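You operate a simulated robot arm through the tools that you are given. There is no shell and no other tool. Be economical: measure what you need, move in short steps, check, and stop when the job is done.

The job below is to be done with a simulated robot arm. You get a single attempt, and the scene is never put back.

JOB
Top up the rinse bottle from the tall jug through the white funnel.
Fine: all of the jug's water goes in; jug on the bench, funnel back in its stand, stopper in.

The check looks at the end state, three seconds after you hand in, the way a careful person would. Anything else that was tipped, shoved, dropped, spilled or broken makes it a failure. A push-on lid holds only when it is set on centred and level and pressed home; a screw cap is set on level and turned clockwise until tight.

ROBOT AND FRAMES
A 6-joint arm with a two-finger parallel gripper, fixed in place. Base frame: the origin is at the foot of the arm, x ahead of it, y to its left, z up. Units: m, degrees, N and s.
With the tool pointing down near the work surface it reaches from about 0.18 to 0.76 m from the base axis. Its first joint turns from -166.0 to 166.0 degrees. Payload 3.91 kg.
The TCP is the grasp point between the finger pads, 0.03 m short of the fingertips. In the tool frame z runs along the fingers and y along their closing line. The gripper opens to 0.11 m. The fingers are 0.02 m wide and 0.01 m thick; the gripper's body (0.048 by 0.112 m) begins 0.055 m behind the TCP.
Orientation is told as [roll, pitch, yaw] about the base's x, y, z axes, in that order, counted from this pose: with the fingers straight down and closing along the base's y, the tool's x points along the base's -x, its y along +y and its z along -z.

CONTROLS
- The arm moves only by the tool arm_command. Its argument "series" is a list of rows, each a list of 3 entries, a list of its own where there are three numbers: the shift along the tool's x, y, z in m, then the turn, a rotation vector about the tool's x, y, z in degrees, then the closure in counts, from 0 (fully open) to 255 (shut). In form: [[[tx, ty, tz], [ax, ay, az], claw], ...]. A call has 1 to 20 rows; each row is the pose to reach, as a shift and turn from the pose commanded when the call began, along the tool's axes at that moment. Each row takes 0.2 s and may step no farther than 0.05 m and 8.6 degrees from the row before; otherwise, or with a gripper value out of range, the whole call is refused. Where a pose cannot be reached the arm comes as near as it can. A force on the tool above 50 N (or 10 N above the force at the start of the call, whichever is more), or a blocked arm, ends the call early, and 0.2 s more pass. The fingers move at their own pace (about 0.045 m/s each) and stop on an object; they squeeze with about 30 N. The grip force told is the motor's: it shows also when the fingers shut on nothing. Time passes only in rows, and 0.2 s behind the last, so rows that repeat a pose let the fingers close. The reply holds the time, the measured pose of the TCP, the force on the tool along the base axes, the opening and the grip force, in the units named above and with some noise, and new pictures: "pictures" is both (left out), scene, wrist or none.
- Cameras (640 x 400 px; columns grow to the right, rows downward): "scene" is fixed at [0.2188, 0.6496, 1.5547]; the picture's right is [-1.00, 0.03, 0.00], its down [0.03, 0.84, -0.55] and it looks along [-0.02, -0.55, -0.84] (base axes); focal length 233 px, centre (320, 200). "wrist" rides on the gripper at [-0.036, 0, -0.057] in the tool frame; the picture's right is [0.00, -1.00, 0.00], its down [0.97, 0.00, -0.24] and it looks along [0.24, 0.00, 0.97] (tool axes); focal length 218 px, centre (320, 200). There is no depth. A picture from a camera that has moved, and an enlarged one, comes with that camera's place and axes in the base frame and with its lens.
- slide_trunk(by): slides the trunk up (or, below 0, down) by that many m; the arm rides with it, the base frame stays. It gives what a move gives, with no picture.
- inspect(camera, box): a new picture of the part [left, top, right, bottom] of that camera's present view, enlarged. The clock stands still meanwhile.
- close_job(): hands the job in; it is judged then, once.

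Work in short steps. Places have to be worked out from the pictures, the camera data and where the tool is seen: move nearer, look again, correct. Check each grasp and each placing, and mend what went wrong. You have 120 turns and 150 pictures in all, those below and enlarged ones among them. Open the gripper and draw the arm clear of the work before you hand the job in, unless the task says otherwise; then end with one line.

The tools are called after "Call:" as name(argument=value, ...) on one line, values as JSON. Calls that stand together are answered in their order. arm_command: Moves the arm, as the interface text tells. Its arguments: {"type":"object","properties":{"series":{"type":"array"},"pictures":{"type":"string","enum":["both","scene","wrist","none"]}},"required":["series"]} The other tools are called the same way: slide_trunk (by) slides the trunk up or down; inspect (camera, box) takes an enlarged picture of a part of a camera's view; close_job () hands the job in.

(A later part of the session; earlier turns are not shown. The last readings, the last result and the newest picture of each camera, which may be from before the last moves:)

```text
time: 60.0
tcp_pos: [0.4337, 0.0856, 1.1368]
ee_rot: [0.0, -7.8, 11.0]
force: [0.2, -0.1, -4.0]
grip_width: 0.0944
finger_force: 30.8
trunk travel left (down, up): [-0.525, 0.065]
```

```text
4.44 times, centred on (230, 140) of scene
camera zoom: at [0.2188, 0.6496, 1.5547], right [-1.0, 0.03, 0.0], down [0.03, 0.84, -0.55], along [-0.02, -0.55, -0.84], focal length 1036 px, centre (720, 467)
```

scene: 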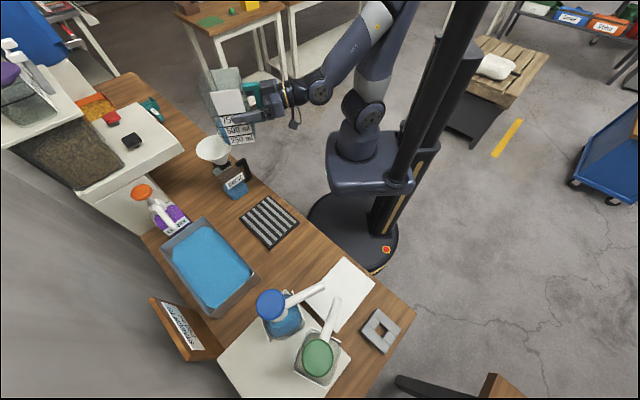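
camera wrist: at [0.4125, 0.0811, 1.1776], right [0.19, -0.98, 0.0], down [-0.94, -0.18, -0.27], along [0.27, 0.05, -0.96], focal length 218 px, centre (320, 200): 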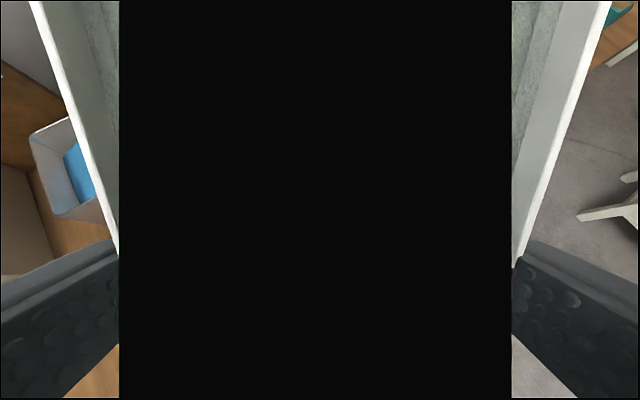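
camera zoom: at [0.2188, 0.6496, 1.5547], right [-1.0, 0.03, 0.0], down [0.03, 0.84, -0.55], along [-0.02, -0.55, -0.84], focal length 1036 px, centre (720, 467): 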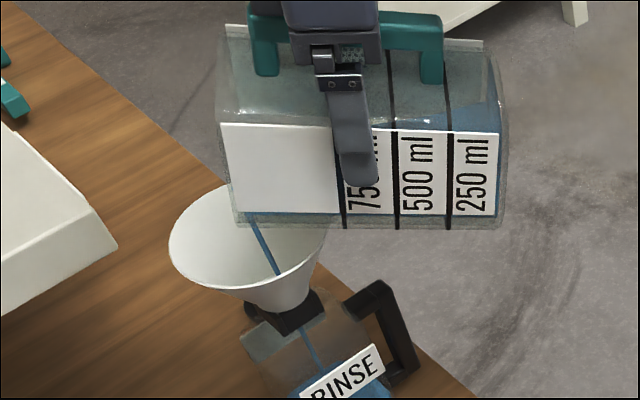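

Draining well. I go on at 0.4° per row to 81°.

Call:
arm_command(series=[[[-0.0006, 0, -0.0005], [0, 0.4, 0], 255], [[-0.0011, 0, -0.0011], [0, 0.8, 0], 255], [[-0.0017, 0, -0.0016], [0, 1.2, 0], 255], [[-0.0022, 0, -0.0022], [0, 1.6, 0], 255], [[-0.0028, 0, -0.0027], [0, 2, 0], 255], [[-0.0034, 0, -0.0033], [0, 2.4, 0], 255], [[-0.0039, 0, -0.0038], [0, 2.8, 0], 255], [[-0.0045, 0, -0.0044], [0, 3.2, 0], 255], [[-0.005, 0, -0.005], [0, 3.6, 0], 255], [[-0.0056, 0, -0.0055], [0, 4, 0], 255], [[-0.0056, 0, -0.0055], [0, 4, 0], 255], [[-0.0056, 0, -0.0055], [0, 4, 0], 255]], pictures="none")

Call:
inspect(camera="scene", box=[190, 95, 270, 185])

```text
time: 62.6
tcp_pos: [0.4385, 0.0873, 1.1439]
ee_rot: [0.0, -3.8, 10.9]
force: [-0.2, -0.3, -3.6]
grip_width: 0.0948
finger_force: 30.1
trunk travel left (down, up): [-0.525, 0.065]
```

```text
4.44 times, centred on (230, 140) of scene
camera zoom: at [0.2188, 0.6496, 1.5547], right [-1.0, 0.03, 0.0], down [0.03, 0.84, -0.55], along [-0.02, -0.55, -0.84], focal length 1036 px, centre (720, 467)
```

zoom: 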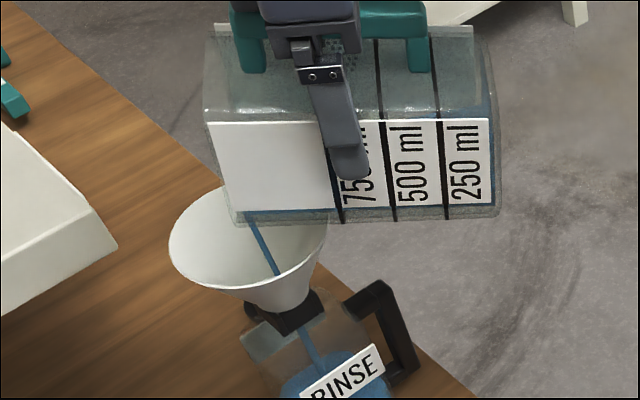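

Going well; on to 86°.

Call:
arm_command(series=[[[-0.0007, 0, -0.0007], [0, 0.5, 0], 255], [[-0.0014, 0, -0.0014], [0, 1, 0], 255], [[-0.0021, 0, -0.002], [0, 1.5, 0], 255], [[-0.0028, 0, -0.0027], [0, 2, 0], 255], [[-0.0035, 0, -0.0034], [0, 2.5, 0], 255], [[-0.0042, 0, -0.0041], [0, 3, 0], 255], [[-0.0049, 0, -0.0048], [0, 3.5, 0], 255], [[-0.0056, 0, -0.0054], [0, 4, 0], 255], [[-0.0063, 0, -0.0061], [0, 4.5, 0], 255], [[-0.007, 0, -0.0068], [0, 5, 0], 255], [[-0.007, 0, -0.0068], [0, 5, 0], 255], [[-0.007, 0, -0.0068], [0, 5, 0], 255]], pictures="none")

Call:
inspect(camera="scene", box=[190, 95, 270, 185])

```text
time: 65.2
tcp_pos: [0.4439, 0.0871, 1.1502]
ee_rot: [0.1, 1.2, 11.0]
force: [0.2, -0.5, -1.9]
grip_width: 0.0945
finger_force: 30.3
trunk travel left (down, up): [-0.525, 0.065]
```

```text
4.44 times, centred on (230, 140) of scene
camera zoom: at [0.2188, 0.6496, 1.5547], right [-1.0, 0.03, 0.0], down [0.03, 0.84, -0.55], along [-0.02, -0.55, -0.84], focal length 1036 px, centre (720, 467)
```

zoom: 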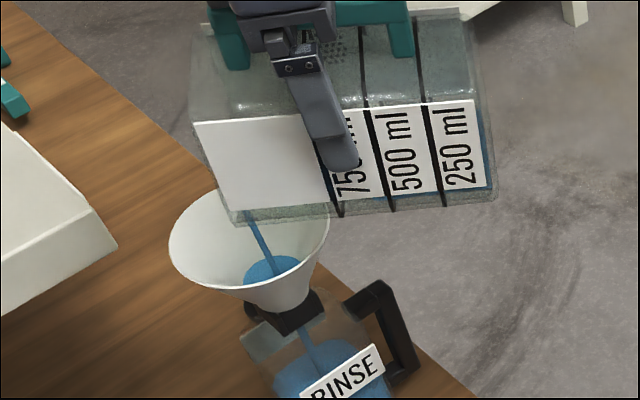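

I hold briefly to let the funnel drain, then go to 92°.

Call:
arm_command(series=[[[0, 0, 0], [0, 0, 0], 255], [[0, 0, 0], [0, 0, 0], 255], [[0, 0, 0], [0, 0, 0], 255], [[0, 0, 0], [0, 0, 0], 255], [[-0.0007, 0, -0.0007], [0, 0.5, 0], 255], [[-0.0014, 0, -0.0014], [0, 1, 0], 255], [[-0.0021, 0, -0.002], [0, 1.5, 0], 255], [[-0.0028, 0, -0.0027], [0, 2, 0], 255], [[-0.0035, 0, -0.0034], [0, 2.5, 0], 255], [[-0.0042, 0, -0.0041], [0, 3, 0], 255], [[-0.0049, 0, -0.0047], [0, 3.5, 0], 255], [[-0.0056, 0, -0.0054], [0, 4, 0], 255], [[-0.0063, 0, -0.0061], [0, 4.5, 0], 255], [[-0.007, 0, -0.0068], [0, 5, 0], 255], [[-0.0077, 0, -0.0074], [0, 5.5, 0], 255], [[-0.0084, 0, -0.0081], [0, 6, 0], 255]], pictures="none")

Call:
inspect(camera="scene", box=[190, 95, 270, 185])

```text
time: 68.7
tcp_pos: [0.453, 0.0902, 1.1581]
ee_rot: [0.0, 7.2, 11.0]
force: [0.0, -0.3, -1.4]
grip_width: 0.0943
finger_force: 30.3
trunk travel left (down, up): [-0.525, 0.065]
```

```text
4.44 times, centred on (230, 140) of scene
camera zoom: at [0.2188, 0.6496, 1.5547], right [-1.0, 0.03, 0.0], down [0.03, 0.84, -0.55], along [-0.02, -0.55, -0.84], focal length 1036 px, centre (720, 467)
```

zoom: 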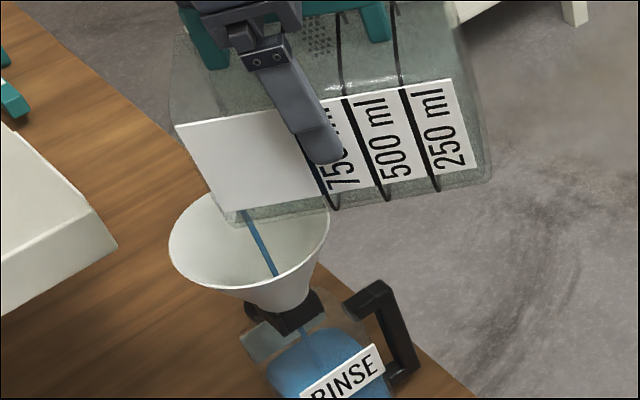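

Almost empty. I tilt on to 108° to drain it fully.

Call:
arm_command(series=[[[-0.0014, 0, -0.0013], [0, 1, 0], 255], [[-0.0028, 0, -0.0026], [0, 2, 0], 255], [[-0.0043, 0, -0.0039], [0, 3, 0], 255], [[-0.0057, 0, -0.0053], [0, 4, 0], 255], [[-0.0071, 0, -0.0066], [0, 5, 0], 255], [[-0.0086, 0, -0.0079], [0, 6, 0], 255], [[-0.01, 0, -0.0092], [0, 7, 0], 255], [[-0.0114, 0, -0.0105], [0, 8, 0], 255], [[-0.013, 0, -0.0117], [0, 9, 0], 255], [[-0.0146, 0, -0.0128], [0, 10, 0], 255], [[-0.0162, 0, -0.014], [0, 11, 0], 255], [[-0.0178, 0, -0.0151], [0, 12, 0], 255], [[-0.0194, 0, -0.0162], [0, 13, 0], 255], [[-0.021, 0, -0.0174], [0, 14, 0], 255], [[-0.0226, 0, -0.0185], [0, 15, 0], 255], [[-0.0242, 0, -0.0196], [0, 16, 0], 255], [[-0.0242, 0, -0.0196], [0, 16, 0], 255], [[-0.0242, 0, -0.0196], [0, 16, 0], 255]], pictures="none")

Call:
inspect(camera="scene", box=[190, 95, 270, 185])

```text
time: 72.5
tcp_pos: [0.4776, 0.0937, 1.1744]
ee_rot: [0.0, 23.2, 11.0]
force: [1.2, 0.4, -0.8]
grip_width: 0.0945
finger_force: 29.9
trunk travel left (down, up): [-0.525, 0.065]
```

```text
4.44 times, centred on (230, 140) of scene
camera zoom: at [0.2188, 0.6496, 1.5547], right [-1.0, 0.03, 0.0], down [0.03, 0.84, -0.55], along [-0.02, -0.55, -0.84], focal length 1036 px, centre (720, 467)
```

zoom: 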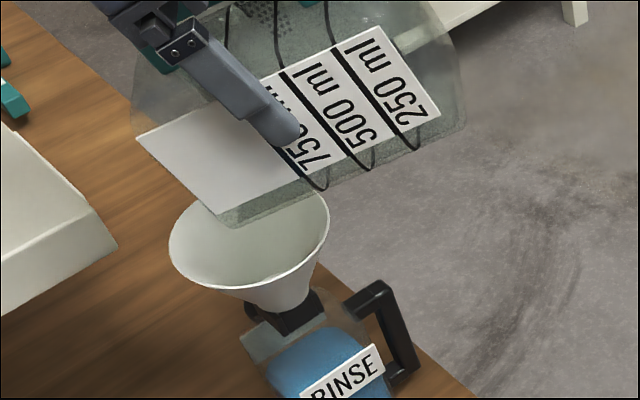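

The stream has ended. I hold another two seconds and zoom in to check the jug for residue.

Call:
arm_command(series=[[[0, 0, 0], [0, 2, 0], 255], [[0, 0, 0], [0, 4, 0], 255], [[0, 0, 0], [0, 6, 0], 255], [[0, 0, 0], [0, 6, 0], 255], [[0, 0, 0], [0, 6, 0], 255], [[0, 0, 0], [0, 6, 0], 255], [[0, 0, 0], [0, 6, 0], 255], [[0, 0, 0], [0, 6, 0], 255]], pictures="none")

Call:
inspect(camera="scene", box=[210, 90, 260, 190])

```text
time: 74.2
tcp_pos: [0.4725, 0.0944, 1.1654]
ee_rot: [-0.1, 29.0, 11.0]
force: [-0.6, 0.0, -0.9]
grip_width: 0.0945
finger_force: 30.3
out of reach, approached as far as the arm can: row 3, 4, 5, 6, 7, 8
trunk travel left (down, up): [-0.525, 0.065]
```

```text
4.00 times, centred on (235, 140) of scene
camera zoom: at [0.2188, 0.6496, 1.5547], right [-1.0, 0.03, 0.0], down [0.03, 0.84, -0.55], along [-0.02, -0.55, -0.84], focal length 933 px, centre (660, 440)
```

zoom: 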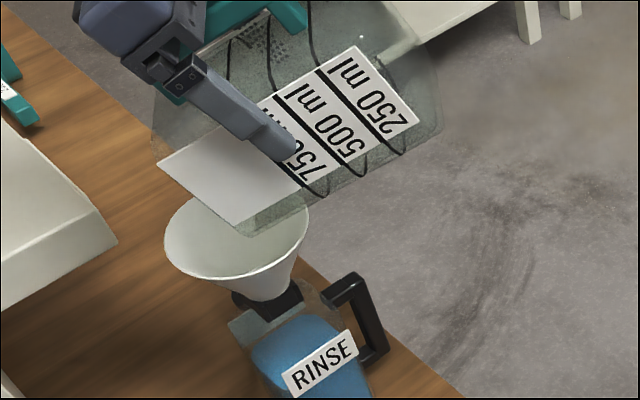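

Empty, about 0.9 N. I raise and back off from the funnel while tipping back upright.

Call:
arm_command(series=[[[0.008, 0, -0.006], [0, -1, 0], 255], [[0.02, 0, -0.013], [0, -4, 0], 255], [[0.034, 0, -0.02], [0, -9, 0], 255], [[0.0505, 0, -0.029], [0, -16, 0], 255], [[0.0505, 0, -0.029], [0, -24, 0], 255], [[0.0505, 0, -0.029], [0, -32, 0], 255], [[0.0505, 0, -0.029], [0, -40, 0], 255], [[0.0505, 0, -0.029], [0, -48, 0], 255], [[0.0505, 0, -0.029], [0, -56, 0], 255]], pictures="scene")

Call:
inspect(camera="scene", box=[180, 70, 300, 210])

```text
time: 76.2
tcp_pos: [0.4426, 0.0878, 1.2155]
ee_rot: [0.0, -27.0, 11.0]
force: [-0.4, 0.5, -1.8]
grip_width: 0.0945
finger_force: 29.8
trunk travel left (down, up): [-0.525, 0.065]
```

scene: 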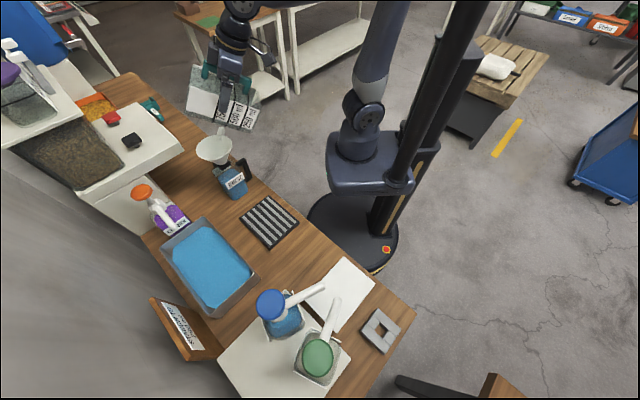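

```text
2.86 times, centred on (240, 140) of scene
camera zoom: at [0.2188, 0.6496, 1.5547], right [-1.0, 0.03, 0.0], down [0.03, 0.84, -0.55], along [-0.02, -0.55, -0.84], focal length 666 px, centre (549, 371)
```

zoom: 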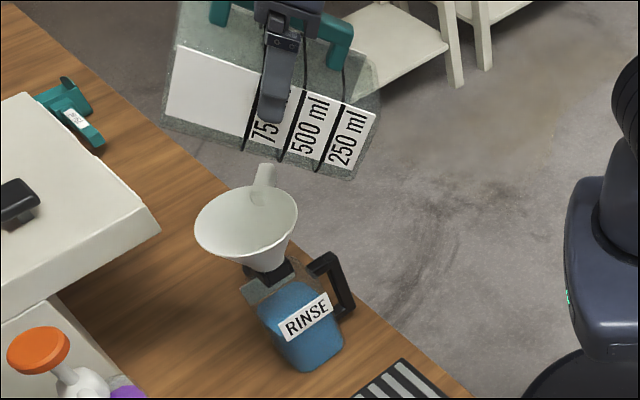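

Jug empty, funnel still level, bottle filled. I carry the jug back above its place, restoring heading 45° first.

Call:
arm_command(series=[[[0.008, 0.018, -0.0042], [-1, 0, -1.9], 255], [[0.0218, 0.048, -0.0111], [-2.6, 0, -5.05], 255], [[0.0363, 0.08, -0.0185], [-4.3, 0, -8.4], 255], [[0.0508, 0.1121, -0.0259], [-6, 0, -11.8], 255], [[0.0653, 0.1442, -0.0333], [-7.7, 0, -15.15], 255], [[0.0799, 0.1762, -0.0407], [-9.4, 0, -18.5], 255], [[0.0944, 0.2083, -0.0481], [-11.1, 0, -21.9], 255], [[0.1089, 0.2403, -0.0555], [-12.8, 0, -25.2], 255], [[0.122, 0.2692, -0.0622], [-14.4, 0, -28.3], 255], [[0.1307, 0.2884, -0.0666], [-15.4, 0, -30.3], 255], [[0.1307, 0.2884, -0.0666], [-15.4, 0, -30.3], 255]], pictures="none")

```text
time: 78.7
tcp_pos: [0.2429, 0.3411, 1.2134]
ee_rot: [0.0, -26.8, 45.0]
force: [-0.2, 0.0, -2.0]
grip_width: 0.0947
finger_force: 29.8
trunk travel left (down, up): [-0.525, 0.065]
```

Now I pitch the jug upright again.

Call:
arm_command(series=[[[0.002, 0, 0.004], [0, -6, 0], 255], [[0.004, 0, 0.008], [0, -13, 0], 255], [[0.006, 0, 0.012], [0, -20, 0], 255], [[0.008, 0, 0.016], [0, -27, 0], 255], [[0.011, 0, 0.021], [0, -34, 0], 255], [[0.013, 0, 0.026], [0, -41, 0], 255], [[0.015, 0, 0.03], [0, -48, 0], 255], [[0.017, 0, 0.033], [0, -54, 0], 255], [[0.0182, 0, 0.0356], [0, -58.1, 0], 255], [[0.0182, 0, 0.0356], [0, -58.1, 0], 255]], pictures="none")

Call:
inspect(camera="scene", box=[210, 130, 370, 270])

```text
time: 80.8
tcp_pos: [0.2424, 0.3442, 1.1765]
ee_rot: [1.1, -85.0, 43.8]
force: [-0.1, 0.4, -0.9]
grip_width: 0.0946
finger_force: 30.4
trunk travel left (down, up): [-0.525, 0.065]
```

```text
2.86 times, centred on (290, 200) of scene
camera zoom: at [0.2188, 0.6496, 1.5547], right [-1.0, 0.03, 0.0], down [0.03, 0.84, -0.55], along [-0.02, -0.55, -0.84], focal length 666 px, centre (406, 200)
```

zoom: 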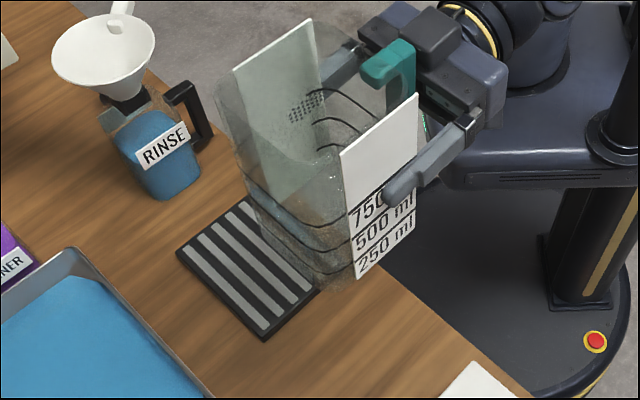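

Upright and empty. I lower with the trunk close to the bench, then finely.

Call:
slide_trunk(by=-0.27)

Call:
inspect(camera="scene", box=[270, 180, 350, 270])

```text
time: 83.6
tcp_pos: [0.2427, 0.3436, 0.9057]
ee_rot: [1.1, -84.9, 43.9]
force: [-0.3, 0.5, -1.1]
grip_width: 0.0946
finger_force: 30.1
trunk travel left (down, up): [-0.255, 0.335]
```

```text
4.44 times, centred on (310, 225) of scene
camera zoom: at [0.2188, 0.6496, 1.5547], right [-1.0, 0.03, 0.0], down [0.03, 0.84, -0.55], along [-0.02, -0.55, -0.84], focal length 1036 px, centre (364, 89)
```

zoom: 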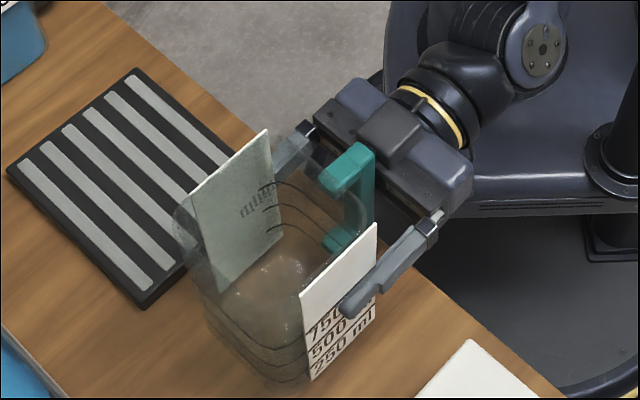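

Call:
slide_trunk(by=-0.01)

Call:
inspect(camera="scene", box=[270, 180, 350, 270])

```text
time: 84.2
tcp_pos: [0.2421, 0.3435, 0.8955]
ee_rot: [1.2, -85.0, 43.9]
force: [-0.4, 0.1, -1.5]
grip_width: 0.0948
finger_force: 29.9
trunk travel left (down, up): [-0.245, 0.345]
```

```text
4.44 times, centred on (310, 225) of scene
camera zoom: at [0.2188, 0.6496, 1.5547], right [-1.0, 0.03, 0.0], down [0.03, 0.84, -0.55], along [-0.02, -0.55, -0.84], focal length 1036 px, centre (364, 89)
```

zoom: 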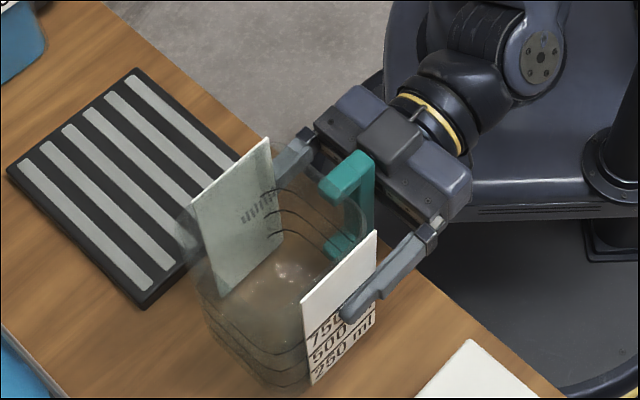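

Nearly down. I ease the last millimetres by arm until the weight comes off.

Call:
arm_command(series=[[[0.001, 0, 0], [0, 0, 0], 255], [[0.002, 0, 0], [0, 0, 0], 255], [[0.002, 0, 0], [0, 0, 0], 255]], pictures="none")

```text
time: 85.0
tcp_pos: [0.243, 0.3424, 0.8947]
ee_rot: [0.9, -84.9, 44.1]
force: [-0.8, -0.3, -1.6]
grip_width: 0.0948
finger_force: 29.9
trunk travel left (down, up): [-0.245, 0.345]
```

Call:
arm_command(series=[[[0.001, 0, 0], [0, 0, 0], 255], [[0.002, 0, 0], [0, 0, 0], 255], [[0.002, 0, 0], [0, 0, 0], 255]], pictures="none")

```text
time: 85.8
tcp_pos: [0.2429, 0.3425, 0.8943]
ee_rot: [1.6, -85.3, 43.4]
force: [3.6, 1.4, 13.4]
grip_width: 0.0946
finger_force: 30.1
trunk travel left (down, up): [-0.245, 0.345]
```

Touching down with 13 N. I relieve 1 mm and release.

Call:
arm_command(series=[[[-0.001, 0, 0], [0, 0, 0], 255], [[-0.001, 0, 0], [0, 0, 0], 20], [[-0.001, 0, 0], [0, 0, 0], 0], [[-0.001, 0, 0], [0, 0, 0], 0], [[-0.001, 0, 0], [0, 0, 0], 0]], pictures="none")

Call:
inspect(camera="scene", box=[270, 180, 350, 270])

Call:
inspect(camera="wrist", box=[0, 0, 640, 400])

```text
time: 87.0
tcp_pos: [0.2438, 0.3431, 0.8943]
ee_rot: [1.2, -84.8, 43.9]
force: [0.0, -1.0, -0.2]
grip_width: 0.1098
finger_force: 0.1
trunk travel left (down, up): [-0.245, 0.345]
```

```text
4.44 times, centred on (310, 225) of scene
camera zoom: at [0.2188, 0.6496, 1.5547], right [-1.0, 0.03, 0.0], down [0.03, 0.84, -0.55], along [-0.02, -0.55, -0.84], focal length 1036 px, centre (364, 89)
```

zoom: 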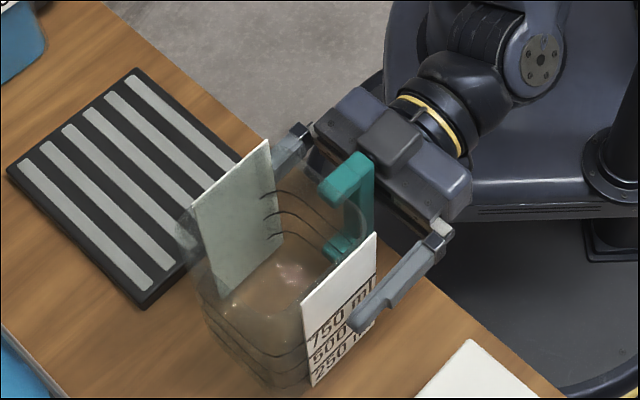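

```text
1.00 times, centred on (320, 200) of wrist
camera zoom: at [0.2051, 0.3055, 0.9341], right [0.71, -0.71, 0.0], down [-0.23, -0.23, -0.95], along [0.67, 0.67, -0.33], focal length 218 px, centre (320, 200)
```

zoom: 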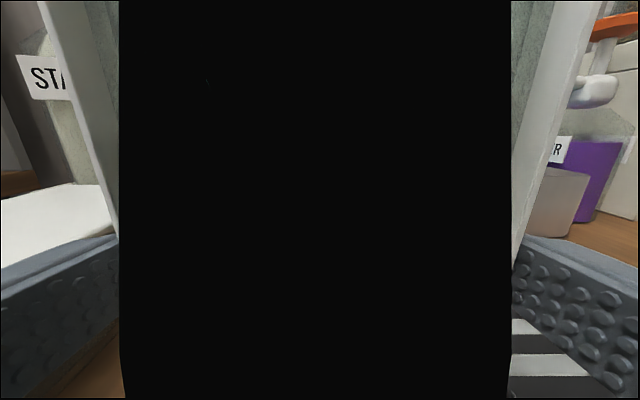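

The jug stands on the bench and both fingers are clear. I raise the arm straight up with the trunk.

Call:
slide_trunk(by=0.28)

Call:
inspect(camera="scene", box=[190, 130, 370, 290])

```text
time: 89.8
tcp_pos: [0.2424, 0.3433, 1.1734]
ee_rot: [1.0, -84.9, 43.9]
force: [0.6, -0.6, -0.1]
grip_width: 0.1099
finger_force: 0.0
trunk travel left (down, up): [-0.525, 0.065]
```

```text
2.50 times, centred on (280, 210) of scene
camera zoom: at [0.2188, 0.6496, 1.5547], right [-1.0, 0.03, 0.0], down [0.03, 0.84, -0.55], along [-0.02, -0.55, -0.84], focal length 583 px, centre (420, 175)
```

zoom: 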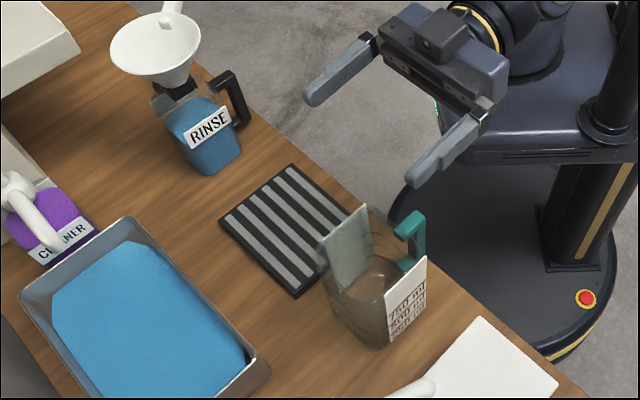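

The jug is back. Now I straighten the tool to pointing down, raising a little.

Call:
arm_command(series=[[[-0.005, 0, 0], [0, 8.5, 0], 0], [[-0.01, 0, 0], [0, 17, 0], 0], [[-0.015, 0, 0], [0, 25.5, 0], 0], [[-0.02, 0, 0], [0, 34, 0], 0], [[-0.025, 0, 0], [0, 42.5, 0], 0], [[-0.03, 0, 0], [0, 51, 0], 50], [[-0.035, 0, 0], [0, 59.5, 0], 100], [[-0.04, 0, 0], [0, 68, 0], 150], [[-0.045, 0, 0], [0, 76.5, 0], 150], [[-0.05, 0, 0], [0, 85, 0], 150], [[-0.05, 0, 0], [0, 85, 0], 150]], pictures="none")

```text
time: 92.2
tcp_pos: [0.2447, 0.3467, 1.2223]
ee_rot: [0.1, 0.2, 45.0]
force: [0.2, 0.6, 0.4]
grip_width: 0.0455
finger_force: 0.1
trunk travel left (down, up): [-0.525, 0.065]
```

Call:
arm_command(series=[[[0.002, -0.0388, 0.0], [0, 0, -4.1], 150], [[0.004, -0.0775, 0.0], [0, 0, -8.2], 150], [[0.006, -0.1163, 0.01], [0, 0, -12.3], 150], [[0.008, -0.155, 0.02], [0, 0, -16.4], 150], [[0.01, -0.1938, 0.03], [0, 0, -20.5], 150], [[0.012, -0.2325, 0.04], [0, 0, -24.6], 150], [[0.014, -0.2713, 0.05], [0, 0, -28.7], 150], [[0.016, -0.31, 0.055], [0, 0, -32.8], 150], [[0.018, -0.3488, 0.06], [0, 0, -36.9], 150], [[0.02, -0.3875, 0.065], [0, 0, -41], 150], [[0.0219, -0.4263, 0.07], [0, 0, -45], 150], [[0.0219, -0.4263, 0.07], [0, 0, -45], 150]], pictures="wrist")

Call:
inspect(camera="wrist", box=[220, 0, 440, 240])

```text
time: 94.8
tcp_pos: [0.5331, 0.0284, 1.1541]
ee_rot: [0.1, 0.0, 90.0]
force: [1.5, 0.2, 0.3]
grip_width: 0.0455
finger_force: 0.0
trunk travel left (down, up): [-0.525, 0.065]
camera wrist: at [0.5336, 0.0653, 1.2118], right [1.0, 0.0, 0.0], down [0.0, -0.97, 0.24], along [0.0, -0.24, -0.97], focal length 218 px, centre (320, 200)
```

wrist: 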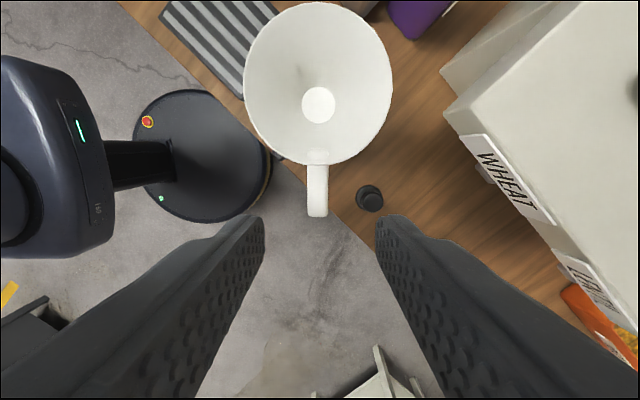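

```text
1.67 times, centred on (330, 120) of wrist
camera zoom: at [0.5336, 0.0653, 1.2118], right [1.0, 0.0, 0.0], down [0.0, -0.97, 0.24], along [0.0, -0.24, -0.97], focal length 364 px, centre (303, 333)
```

zoom: 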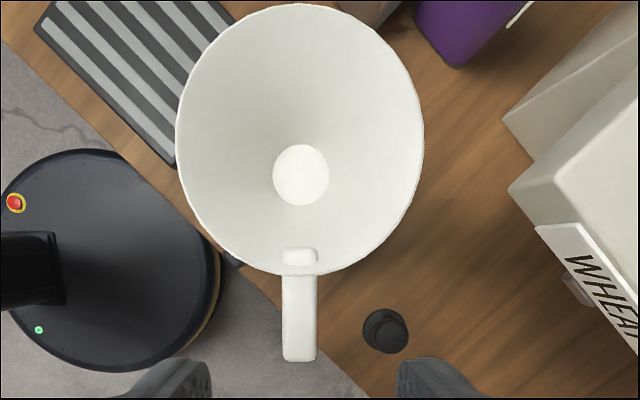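

Aligned over the funnel handle. I descend to z≈1.0265 and grip it level.

Call:
arm_command(series=[[[0, 0.001, 0.04], [0, 0, 0], 150], [[0, 0.001, 0.08], [0, 0, 0], 150], [[0, 0.001, 0.105], [0, 0, 0], 150], [[0, 0.001, 0.12], [0, 0, 0], 150], [[0, 0.001, 0.1265], [0, 0, 0], 150], [[0, 0.001, 0.1265], [0, 0, 0], 150]], pictures="wrist")

```text
time: 96.2
tcp_pos: [0.5295, 0.0281, 1.0269]
ee_rot: [0.1, 0.0, 90.1]
force: [0.2, 0.5, -0.1]
grip_width: 0.0451
finger_force: 0.0
trunk travel left (down, up): [-0.525, 0.065]
camera wrist: at [0.5301, 0.0641, 1.0843], right [1.0, 0.0, 0.0], down [0.0, -0.97, 0.24], along [0.0, -0.24, -0.97], focal length 218 px, centre (320, 200)
```

wrist: 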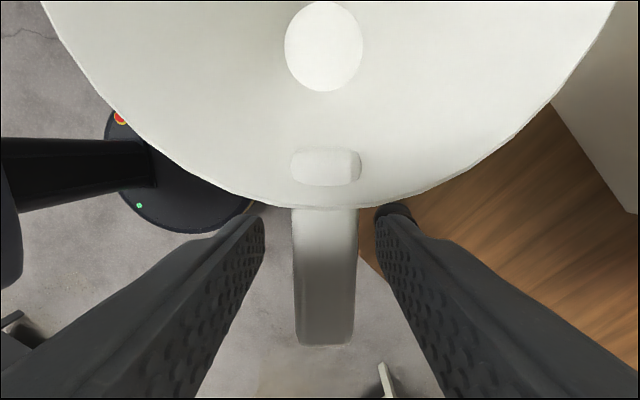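

Compared with the original grasp view, I need to shift 3.5 mm toward the funnel and 2 mm in +x. I correct that and close.

Call:
arm_command(series=[[[-0.0035, -0.002, 0], [0, 0, 0], 150], [[-0.0035, -0.002, 0], [0, 0, 0], 190], [[-0.0035, -0.002, 0], [0, 0, 0], 255], [[-0.0035, -0.002, 0], [0, 0, 0], 255], [[-0.0035, -0.002, 0], [0, 0, 0], 255]], pictures="wrist")

```text
time: 97.4
tcp_pos: [0.5305, 0.0314, 1.0257]
ee_rot: [0.1, 0.0, 90.0]
force: [0.3, -0.4, -0.8]
grip_width: 0.0176
finger_force: 29.5
trunk travel left (down, up): [-0.525, 0.065]
camera wrist: at [0.5318, 0.0679, 1.0838], right [1.0, 0.0, 0.0], down [0.0, -0.97, 0.24], along [0.0, -0.24, -0.97], focal length 218 px, centre (320, 200)
```

wrist: 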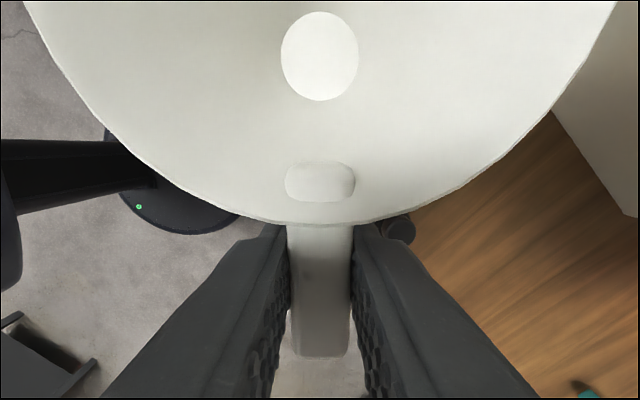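

The grasp matches the original within about 1 mm. I lift it straight up out of the neck.

Call:
arm_command(series=[[[0, 0, -0.005], [0, 0, 0], 255], [[0, 0, -0.015], [0, 0, 0], 255], [[0, 0, -0.03], [0, 0, 0], 255], [[0, 0, -0.06], [0, 0, 0], 255], [[0, 0, -0.1], [0, 0, 0], 255], [[0, 0, -0.13], [0, 0, 0], 255]], pictures="none")

Call:
inspect(camera="scene", box=[170, 90, 290, 210])

```text
time: 98.8
tcp_pos: [0.5313, 0.0322, 1.1561]
ee_rot: [0.2, 0.1, 90.0]
force: [-0.6, 0.9, 0.3]
grip_width: 0.0174
finger_force: 30.6
trunk travel left (down, up): [-0.525, 0.065]
```

```text
3.33 times, centred on (230, 150) of scene
camera zoom: at [0.2188, 0.6496, 1.5547], right [-1.0, 0.03, 0.0], down [0.03, 0.84, -0.55], along [-0.02, -0.55, -0.84], focal length 777 px, centre (620, 367)
```

zoom: 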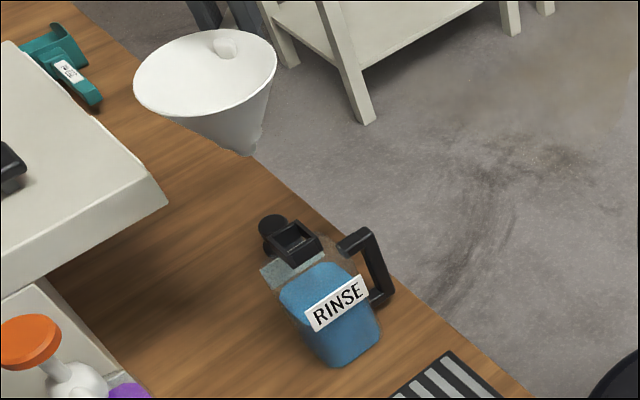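

The funnel is out and the neck is open. I carry it back above its stand, reversing the yaw.

Call:
arm_command(series=[[[-0.0326, 0.0332, 0], [0, 0, 2.8], 255], [[-0.0653, 0.0665, 0], [0, 0, 5.6], 255], [[-0.098, 0.0998, 0], [0, 0, 8.4], 255], [[-0.1306, 0.133, 0], [0, 0, 11.2], 255], [[-0.1633, 0.1663, 0], [0, 0, 14], 255], [[-0.196, 0.1995, 0], [0, 0, 16.8], 255], [[-0.2286, 0.2328, 0], [0, 0, 19.6], 255], [[-0.2613, 0.266, 0], [0, 0, 22.4], 255], [[-0.2939, 0.2993, 0], [0, 0, 25.3], 255], [[-0.3266, 0.3325, 0], [0, 0, 28.1], 255], [[-0.3592, 0.3658, 0], [0, 0, 30.9], 255], [[-0.3919, 0.399, 0], [0, 0, 33.7], 255], [[-0.4245, 0.4323, 0], [0, 0, 36.5], 255], [[-0.4572, 0.4655, 0], [0, 0, 39.3], 255], [[-0.4898, 0.4988, 0], [0, 0, 42.1], 255], [[-0.5225, 0.532, 0.02], [0, 0, 45], 255], [[-0.5225, 0.532, 0.05], [0, 0, 45], 255], [[-0.5225, 0.532, 0.05], [0, 0, 45], 255]], pictures="none")

Call:
inspect(camera="scene", box=[330, 260, 450, 400])

```text
refused: row 16 steps farther than a row can; nothing moved
```

```text
2.86 times, centred on (390, 330) of scene
camera zoom: at [0.2188, 0.6496, 1.5547], right [-1.0, 0.03, 0.0], down [0.03, 0.84, -0.55], along [-0.02, -0.55, -0.84], focal length 666 px, centre (120, -171)
```

zoom: 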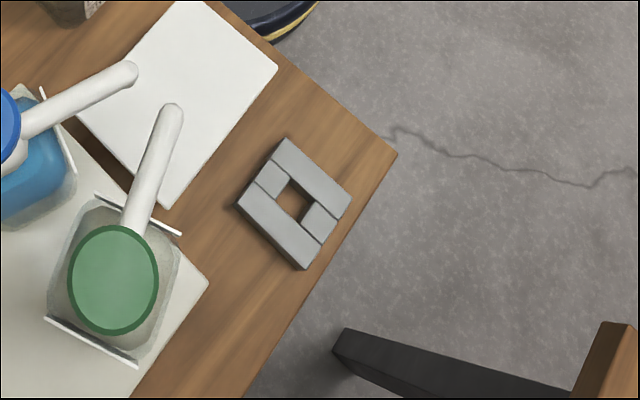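

One step was too long; I send it again with the lowering in its own rows.

Call:
arm_command(series=[[[-0.0326, 0.0332, 0], [0, 0, 2.8], 255], [[-0.0653, 0.0665, 0], [0, 0, 5.6], 255], [[-0.098, 0.0998, 0], [0, 0, 8.4], 255], [[-0.1306, 0.133, 0], [0, 0, 11.2], 255], [[-0.1633, 0.1663, 0], [0, 0, 14], 255], [[-0.196, 0.1995, 0], [0, 0, 16.8], 255], [[-0.2286, 0.2328, 0], [0, 0, 19.6], 255], [[-0.2613, 0.266, 0], [0, 0, 22.4], 255], [[-0.2939, 0.2993, 0], [0, 0, 25.3], 255], [[-0.3266, 0.3325, 0], [0, 0, 28.1], 255], [[-0.3592, 0.3658, 0], [0, 0, 30.9], 255], [[-0.3919, 0.399, 0], [0, 0, 33.7], 255], [[-0.4245, 0.4323, 0], [0, 0, 36.5], 255], [[-0.4572, 0.4655, 0], [0, 0, 39.3], 255], [[-0.4898, 0.4988, 0], [0, 0, 42.1], 255], [[-0.5225, 0.532, 0], [0, 0, 45], 255], [[-0.5225, 0.532, 0.04], [0, 0, 45], 255], [[-0.5225, 0.532, 0.08], [0, 0, 45], 255], [[-0.5225, 0.532, 0.12], [0, 0, 45], 255], [[-0.5225, 0.532, 0.15], [0, 0, 45], 255]], pictures="none")

Call:
inspect(camera="scene", box=[330, 260, 450, 400])

```text
time: 103.0
tcp_pos: [-0.0017, 0.5569, 1.0079]
ee_rot: [0.1, 0.0, 45.1]
force: [-0.1, 0.4, -0.8]
grip_width: 0.0178
finger_force: 30.3
trunk travel left (down, up): [-0.525, 0.065]
```

```text
2.86 times, centred on (390, 330) of scene
camera zoom: at [0.2188, 0.6496, 1.5547], right [-1.0, 0.03, 0.0], down [0.03, 0.84, -0.55], along [-0.02, -0.55, -0.84], focal length 666 px, centre (120, -171)
```

zoom: 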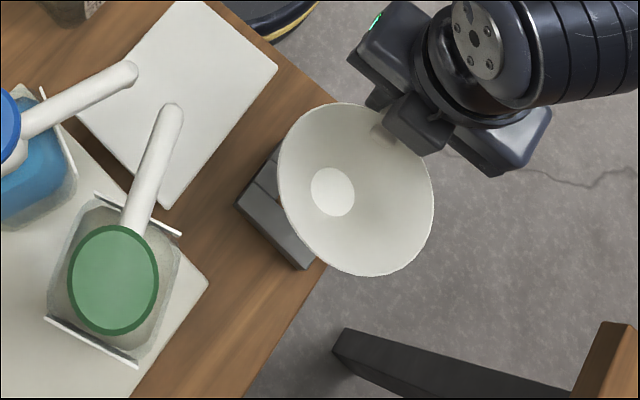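

Call:
arm_command(series=[[[0, 0, 0.04], [0, 0, 0], 255], [[0, 0, 0.07], [0, 0, 0], 255], [[0, 0, 0.088], [0, 0, 0], 255], [[0, 0, 0.088], [0, 0, 0], 255]], pictures="none")

Call:
inspect(camera="scene", box=[350, 285, 425, 365])

```text
time: 104.0
tcp_pos: [-0.0014, 0.5551, 0.9169]
ee_rot: [0.1, 0.1, 45.0]
force: [0.5, 0.1, -0.7]
grip_width: 0.0173
finger_force: 30.4
trunk travel left (down, up): [-0.525, 0.065]
```

```text
5.00 times, centred on (388, 325) of scene
camera zoom: at [0.2188, 0.6496, 1.5547], right [-1.0, 0.03, 0.0], down [0.03, 0.84, -0.55], along [-0.02, -0.55, -0.84], focal length 1166 px, centre (-18, -425)
```

zoom: 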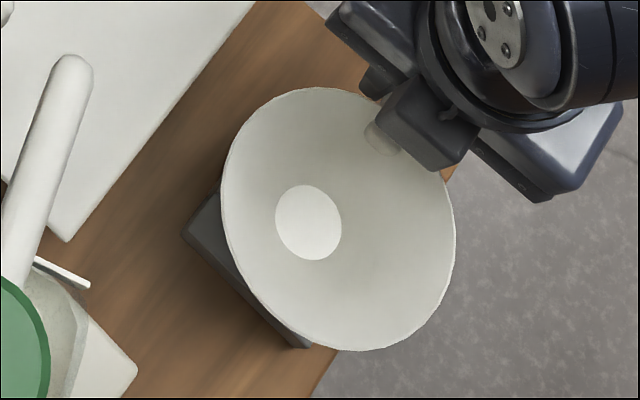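

Projecting downward, the funnel will land within about 1 mm of its original spot. I lower it into the stand.

Call:
arm_command(series=[[[0, 0, 0.006], [0, 0, 0], 255], [[0, 0, 0.012], [0, 0, 0], 255], [[0, 0, 0.018], [0, 0, 0], 255], [[0, 0, 0.024], [0, 0, 0], 255], [[0, 0, 0.028], [0, 0, 0], 255], [[0, 0, 0.028], [0, 0, 0], 255]], pictures="none")

Call:
inspect(camera="scene", box=[350, 285, 425, 365])

```text
time: 105.4
tcp_pos: [-0.0005, 0.5564, 0.8888]
ee_rot: [0.1, 0.1, 45.0]
force: [0.4, -0.6, -0.6]
grip_width: 0.0174
finger_force: 30.0
trunk travel left (down, up): [-0.525, 0.065]
```

```text
5.00 times, centred on (388, 325) of scene
camera zoom: at [0.2188, 0.6496, 1.5547], right [-1.0, 0.03, 0.0], down [0.03, 0.84, -0.55], along [-0.02, -0.55, -0.84], focal length 1166 px, centre (-18, -425)
```

zoom: 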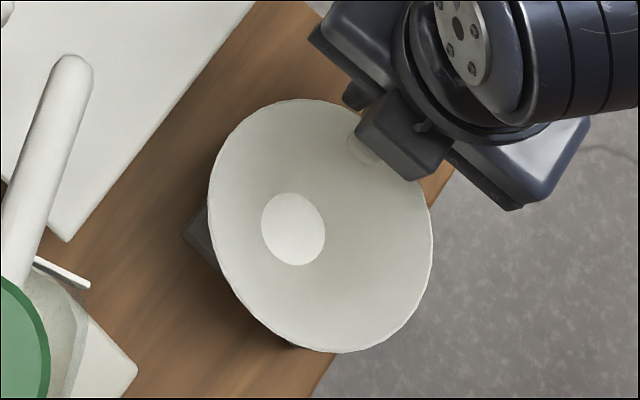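

In the hole, no contact. I descend the last few mm.

Call:
arm_command(series=[[[0.0005, 0, 0.0015], [0, 0, 0], 255], [[0.001, 0, 0.003], [0, 0, 0], 255], [[0.001, 0, 0.0045], [0, 0, 0], 255], [[0.001, 0, 0.0045], [0, 0, 0], 255]], pictures="none")

```text
time: 106.4
tcp_pos: [-0.001, 0.5561, 0.8863]
ee_rot: [0.0, 0.2, 45.0]
force: [-1.1, -1.1, 0.1]
grip_width: 0.0173
finger_force: 30.0
trunk travel left (down, up): [-0.525, 0.065]
```

Call:
arm_command(series=[[[0, 0, 0.001], [0, 0, 0], 255], [[0, 0, 0.002], [0, 0, 0], 255], [[0, 0, 0.002], [0, 0, 0], 255]], pictures="none")

```text
time: 107.2
tcp_pos: [-0.0009, 0.5548, 0.8831]
ee_rot: [0.1, 0.1, 44.9]
force: [-0.2, 0.4, 0.2]
grip_width: 0.0173
finger_force: 29.8
trunk travel left (down, up): [-0.525, 0.065]
```

Call:
arm_command(series=[[[0, 0, 0.001], [0, 0, 0], 255], [[0, 0, 0.002], [0, 0, 0], 255], [[0, 0, 0.002], [0, 0, 0], 255]], pictures="none")

```text
time: 108.0
tcp_pos: [-0.0009, 0.5549, 0.8817]
ee_rot: [0.1, 0.0, 45.1]
force: [-0.8, -1.2, 9.9]
grip_width: 0.017
finger_force: 30.4
trunk travel left (down, up): [-0.525, 0.065]
```

Contact, about 10 N. I ease up 0.8 mm and release slowly.

Call:
arm_command(series=[[[0, 0, -0.0008], [0, 0, 0], 255], [[0, 0, -0.0008], [0, 0, 0], 205], [[0, 0, -0.0008], [0, 0, 0], 190], [[0, 0, -0.0008], [0, 0, 0], 190]], pictures="wrist")

Call:
inspect(camera="scene", box=[350, 285, 425, 365])

```text
time: 109.0
tcp_pos: [-0.0014, 0.555, 0.8836]
ee_rot: [0.0, 0.0, 45.0]
force: [-0.8, 0.1, -0.7]
grip_width: 0.0281
finger_force: 0.0
trunk travel left (down, up): [-0.525, 0.065]
camera wrist: at [0.0249, 0.5804, 0.9401], right [0.71, -0.71, 0.0], down [-0.69, -0.69, 0.24], along [-0.17, -0.17, -0.97], focal length 218 px, centre (320, 200)
```

wrist: 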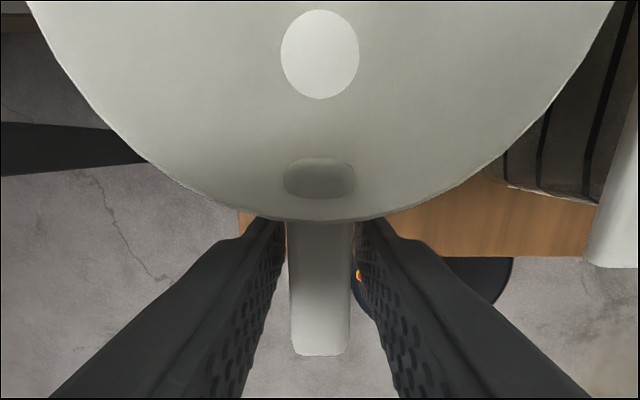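

```text
5.00 times, centred on (388, 325) of scene
camera zoom: at [0.2188, 0.6496, 1.5547], right [-1.0, 0.03, 0.0], down [0.03, 0.84, -0.55], along [-0.02, -0.55, -0.84], focal length 1166 px, centre (-18, -425)
```

zoom: 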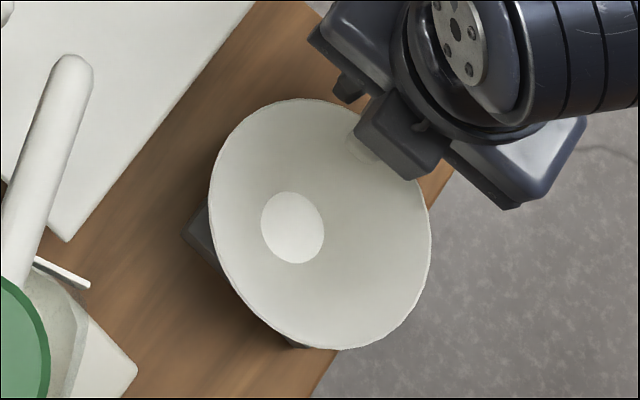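

The funnel stands level in its stand, matching its original place. I open wider and withdraw upward.

Call:
arm_command(series=[[[0, 0, 0], [0, 0, 0], 160], [[0, 0, 0], [0, 0, 0], 140], [[0, 0, -0.01], [0, 0, 0], 140], [[0, 0, -0.04], [0, 0, 0], 140], [[0, 0, -0.08], [0, 0, 0], 140], [[0, 0, -0.12], [0, 0, 0], 140], [[0, 0, -0.16], [0, 0, 0], 140], [[0, 0, -0.2], [0, 0, 0], 100], [[0, 0, -0.24], [0, 0, 0], 60], [[0, 0, -0.27], [0, 0, 0], 60]], pictures="none")

Call:
inspect(camera="scene", box=[350, 285, 425, 365])

```text
time: 111.2
tcp_pos: [-0.0003, 0.5562, 1.1537]
ee_rot: [0.1, 0.1, 45.0]
force: [0.3, -0.5, -0.1]
grip_width: 0.0842
finger_force: 0.0
trunk travel left (down, up): [-0.525, 0.065]
```

```text
5.00 times, centred on (388, 325) of scene
camera zoom: at [0.2188, 0.6496, 1.5547], right [-1.0, 0.03, 0.0], down [0.03, 0.84, -0.55], along [-0.02, -0.55, -0.84], focal length 1166 px, centre (-18, -425)
```

zoom: 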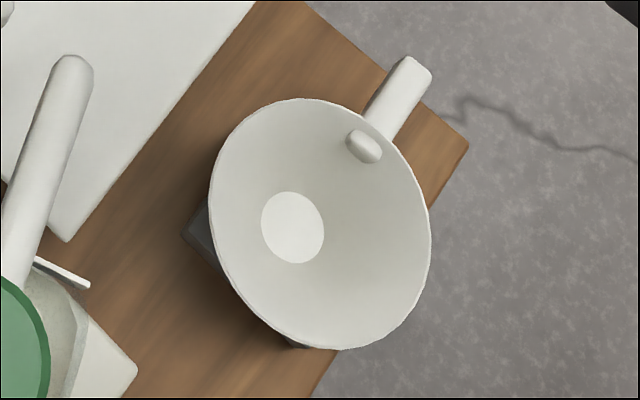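

The funnel is home. Now I move above the round stopper near (0.625, −0.028).

Call:
arm_command(series=[[[-0.0015, -0.047, 0], [0, 0, 0], 60], [[-0.003, -0.094, 0], [0, 0, 0], 60], [[-0.0045, -0.141, 0], [0, 0, 0], 60], [[-0.006, -0.188, 0], [0, 0, 0], 60], [[-0.0075, -0.235, 0], [0, 0, 0], 60], [[-0.009, -0.282, 0], [0, 0, 0], 60], [[-0.0105, -0.329, 0], [0, 0, 0], 60], [[-0.012, -0.376, 0], [0, 0, 0], 60], [[-0.0135, -0.423, 0], [0, 0, 0], 60], [[-0.015, -0.47, 0], [0, 0, 0], 60], [[-0.0165, -0.517, 0], [0, 0, 0], 60], [[-0.018, -0.564, 0], [0, 0, 0], 60], [[-0.0195, -0.611, 0], [0, 0, 0], 60], [[-0.021, -0.658, 0], [0, 0, 0], 60], [[-0.0225, -0.705, 0], [0, 0, 0], 60], [[-0.024, -0.752, 0], [0, 0, 0], 60], [[-0.0258, -0.8, 0], [0, 0, 0], 60], [[-0.0276, -0.849, 0], [0, 0, 0], 60], [[-0.0276, -0.849, 0], [0, 0, 0], 60]], pictures="wrist")

Call:
inspect(camera="wrist", box=[220, 0, 440, 200])

```text
time: 115.2
tcp_pos: [0.6179, -0.0281, 1.153]
ee_rot: [0.1, 0.2, 45.0]
force: [0.0, -0.1, -0.5]
grip_width: 0.0844
finger_force: 0.1
trunk travel left (down, up): [-0.525, 0.065]
camera wrist: at [0.6442, -0.0032, 1.2097], right [0.71, -0.71, 0.0], down [-0.69, -0.69, 0.24], along [-0.17, -0.17, -0.97], focal length 218 px, centre (320, 200)
```

wrist: 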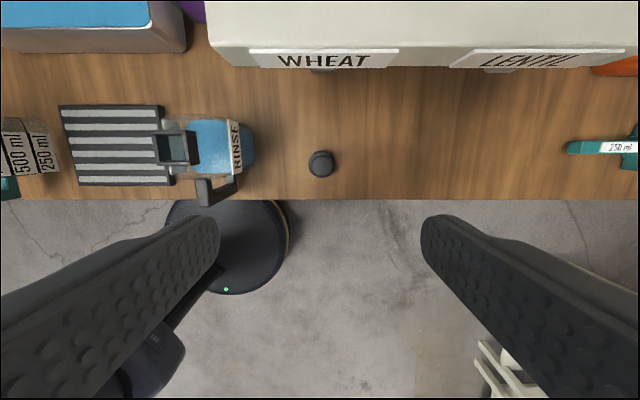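

```text
2.00 times, centred on (330, 100) of wrist
camera zoom: at [0.6442, -0.0032, 1.2097], right [0.71, -0.71, 0.0], down [-0.69, -0.69, 0.24], along [-0.17, -0.17, -0.97], focal length 436 px, centre (300, 400)
```

zoom: 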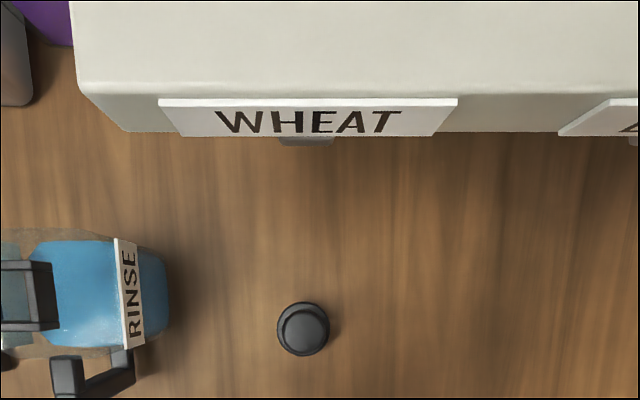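

The chutes under the shelf confirm those square knobs belong to the dispensers, so the round stopper is the right one, at about (0.6247, −0.0272). I descend over it and check.

Call:
arm_command(series=[[[-0.0055, -0.0045, 0.04], [0, 0, 0], 60], [[-0.0055, -0.0045, 0.08], [0, 0, 0], 60], [[-0.0055, -0.0045, 0.12], [0, 0, 0], 60], [[-0.0055, -0.0045, 0.16], [0, 0, 0], 60], [[-0.0055, -0.0045, 0.2], [0, 0, 0], 100], [[-0.0055, -0.0045, 0.24], [0, 0, 0], 110], [[-0.0055, -0.0045, 0.255], [0, 0, 0], 110], [[-0.0055, -0.0045, 0.255], [0, 0, 0], 110]], pictures="wrist")

Call:
inspect(camera="scene", box=[180, 100, 270, 200])

```text
time: 117.0
tcp_pos: [0.6244, -0.0259, 0.8964]
ee_rot: [0.1, 0.1, 45.0]
force: [-0.4, 0.6, -0.5]
grip_width: 0.0625
finger_force: 0.0
trunk travel left (down, up): [-0.525, 0.065]
camera wrist: at [0.6503, 0.0007, 0.954], right [0.71, -0.71, 0.0], down [-0.69, -0.69, 0.24], along [-0.17, -0.17, -0.97], focal length 218 px, centre (320, 200)
```

wrist: 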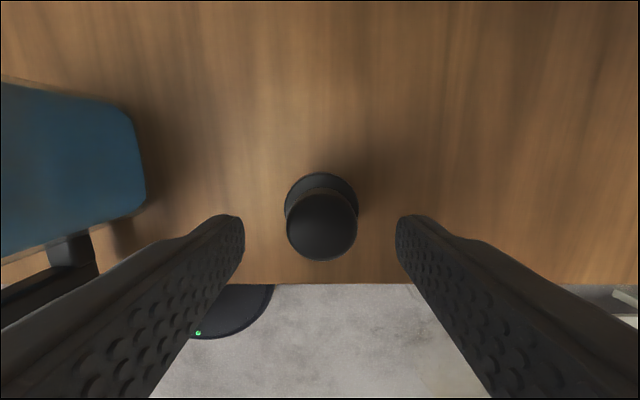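

```text
4.00 times, centred on (225, 150) of scene
camera zoom: at [0.2188, 0.6496, 1.5547], right [-1.0, 0.03, 0.0], down [0.03, 0.84, -0.55], along [-0.02, -0.55, -0.84], focal length 933 px, centre (700, 400)
```

zoom: 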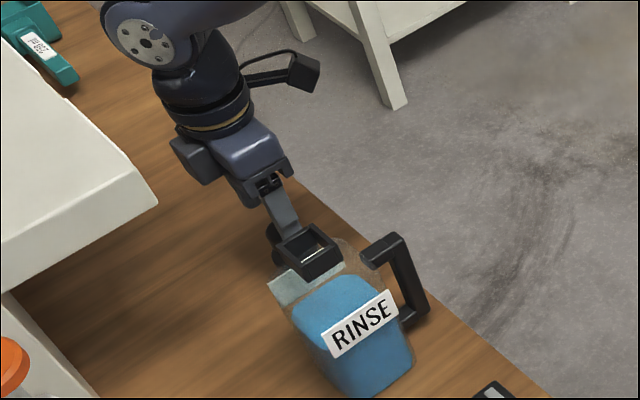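

Centred to within 2 mm. I lower so the fingertips stop just above the flange (TCP z≈0.848) and close on the knob.

Call:
arm_command(series=[[[0.002, -0.001, 0.02], [0, 0, 0], 110], [[0.002, -0.001, 0.04], [0, 0, 0], 110], [[0.002, -0.001, 0.047], [0, 0, 0], 110], [[0.002, -0.001, 0.047], [0, 0, 0], 110]], pictures="wrist")

```text
time: 118.0
tcp_pos: [0.6267, -0.0284, 0.8504]
ee_rot: [0.1, 0.1, 45.0]
force: [0.3, 0.9, 0.7]
grip_width: 0.0623
finger_force: 0.1
trunk travel left (down, up): [-0.525, 0.065]
camera wrist: at [0.6523, -0.0026, 0.9065], right [0.71, -0.71, 0.0], down [-0.69, -0.69, 0.24], along [-0.17, -0.17, -0.97], focal length 218 px, centre (320, 200)
```

wrist: 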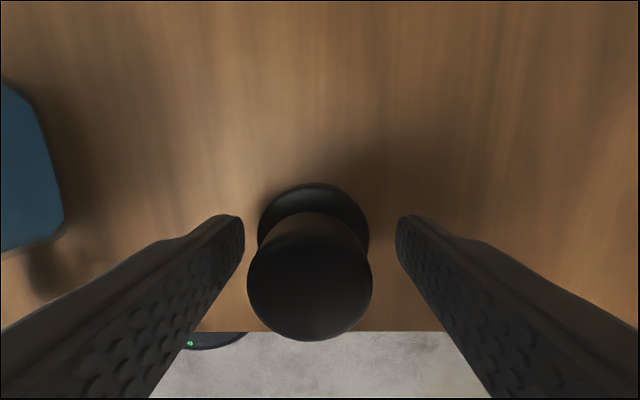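

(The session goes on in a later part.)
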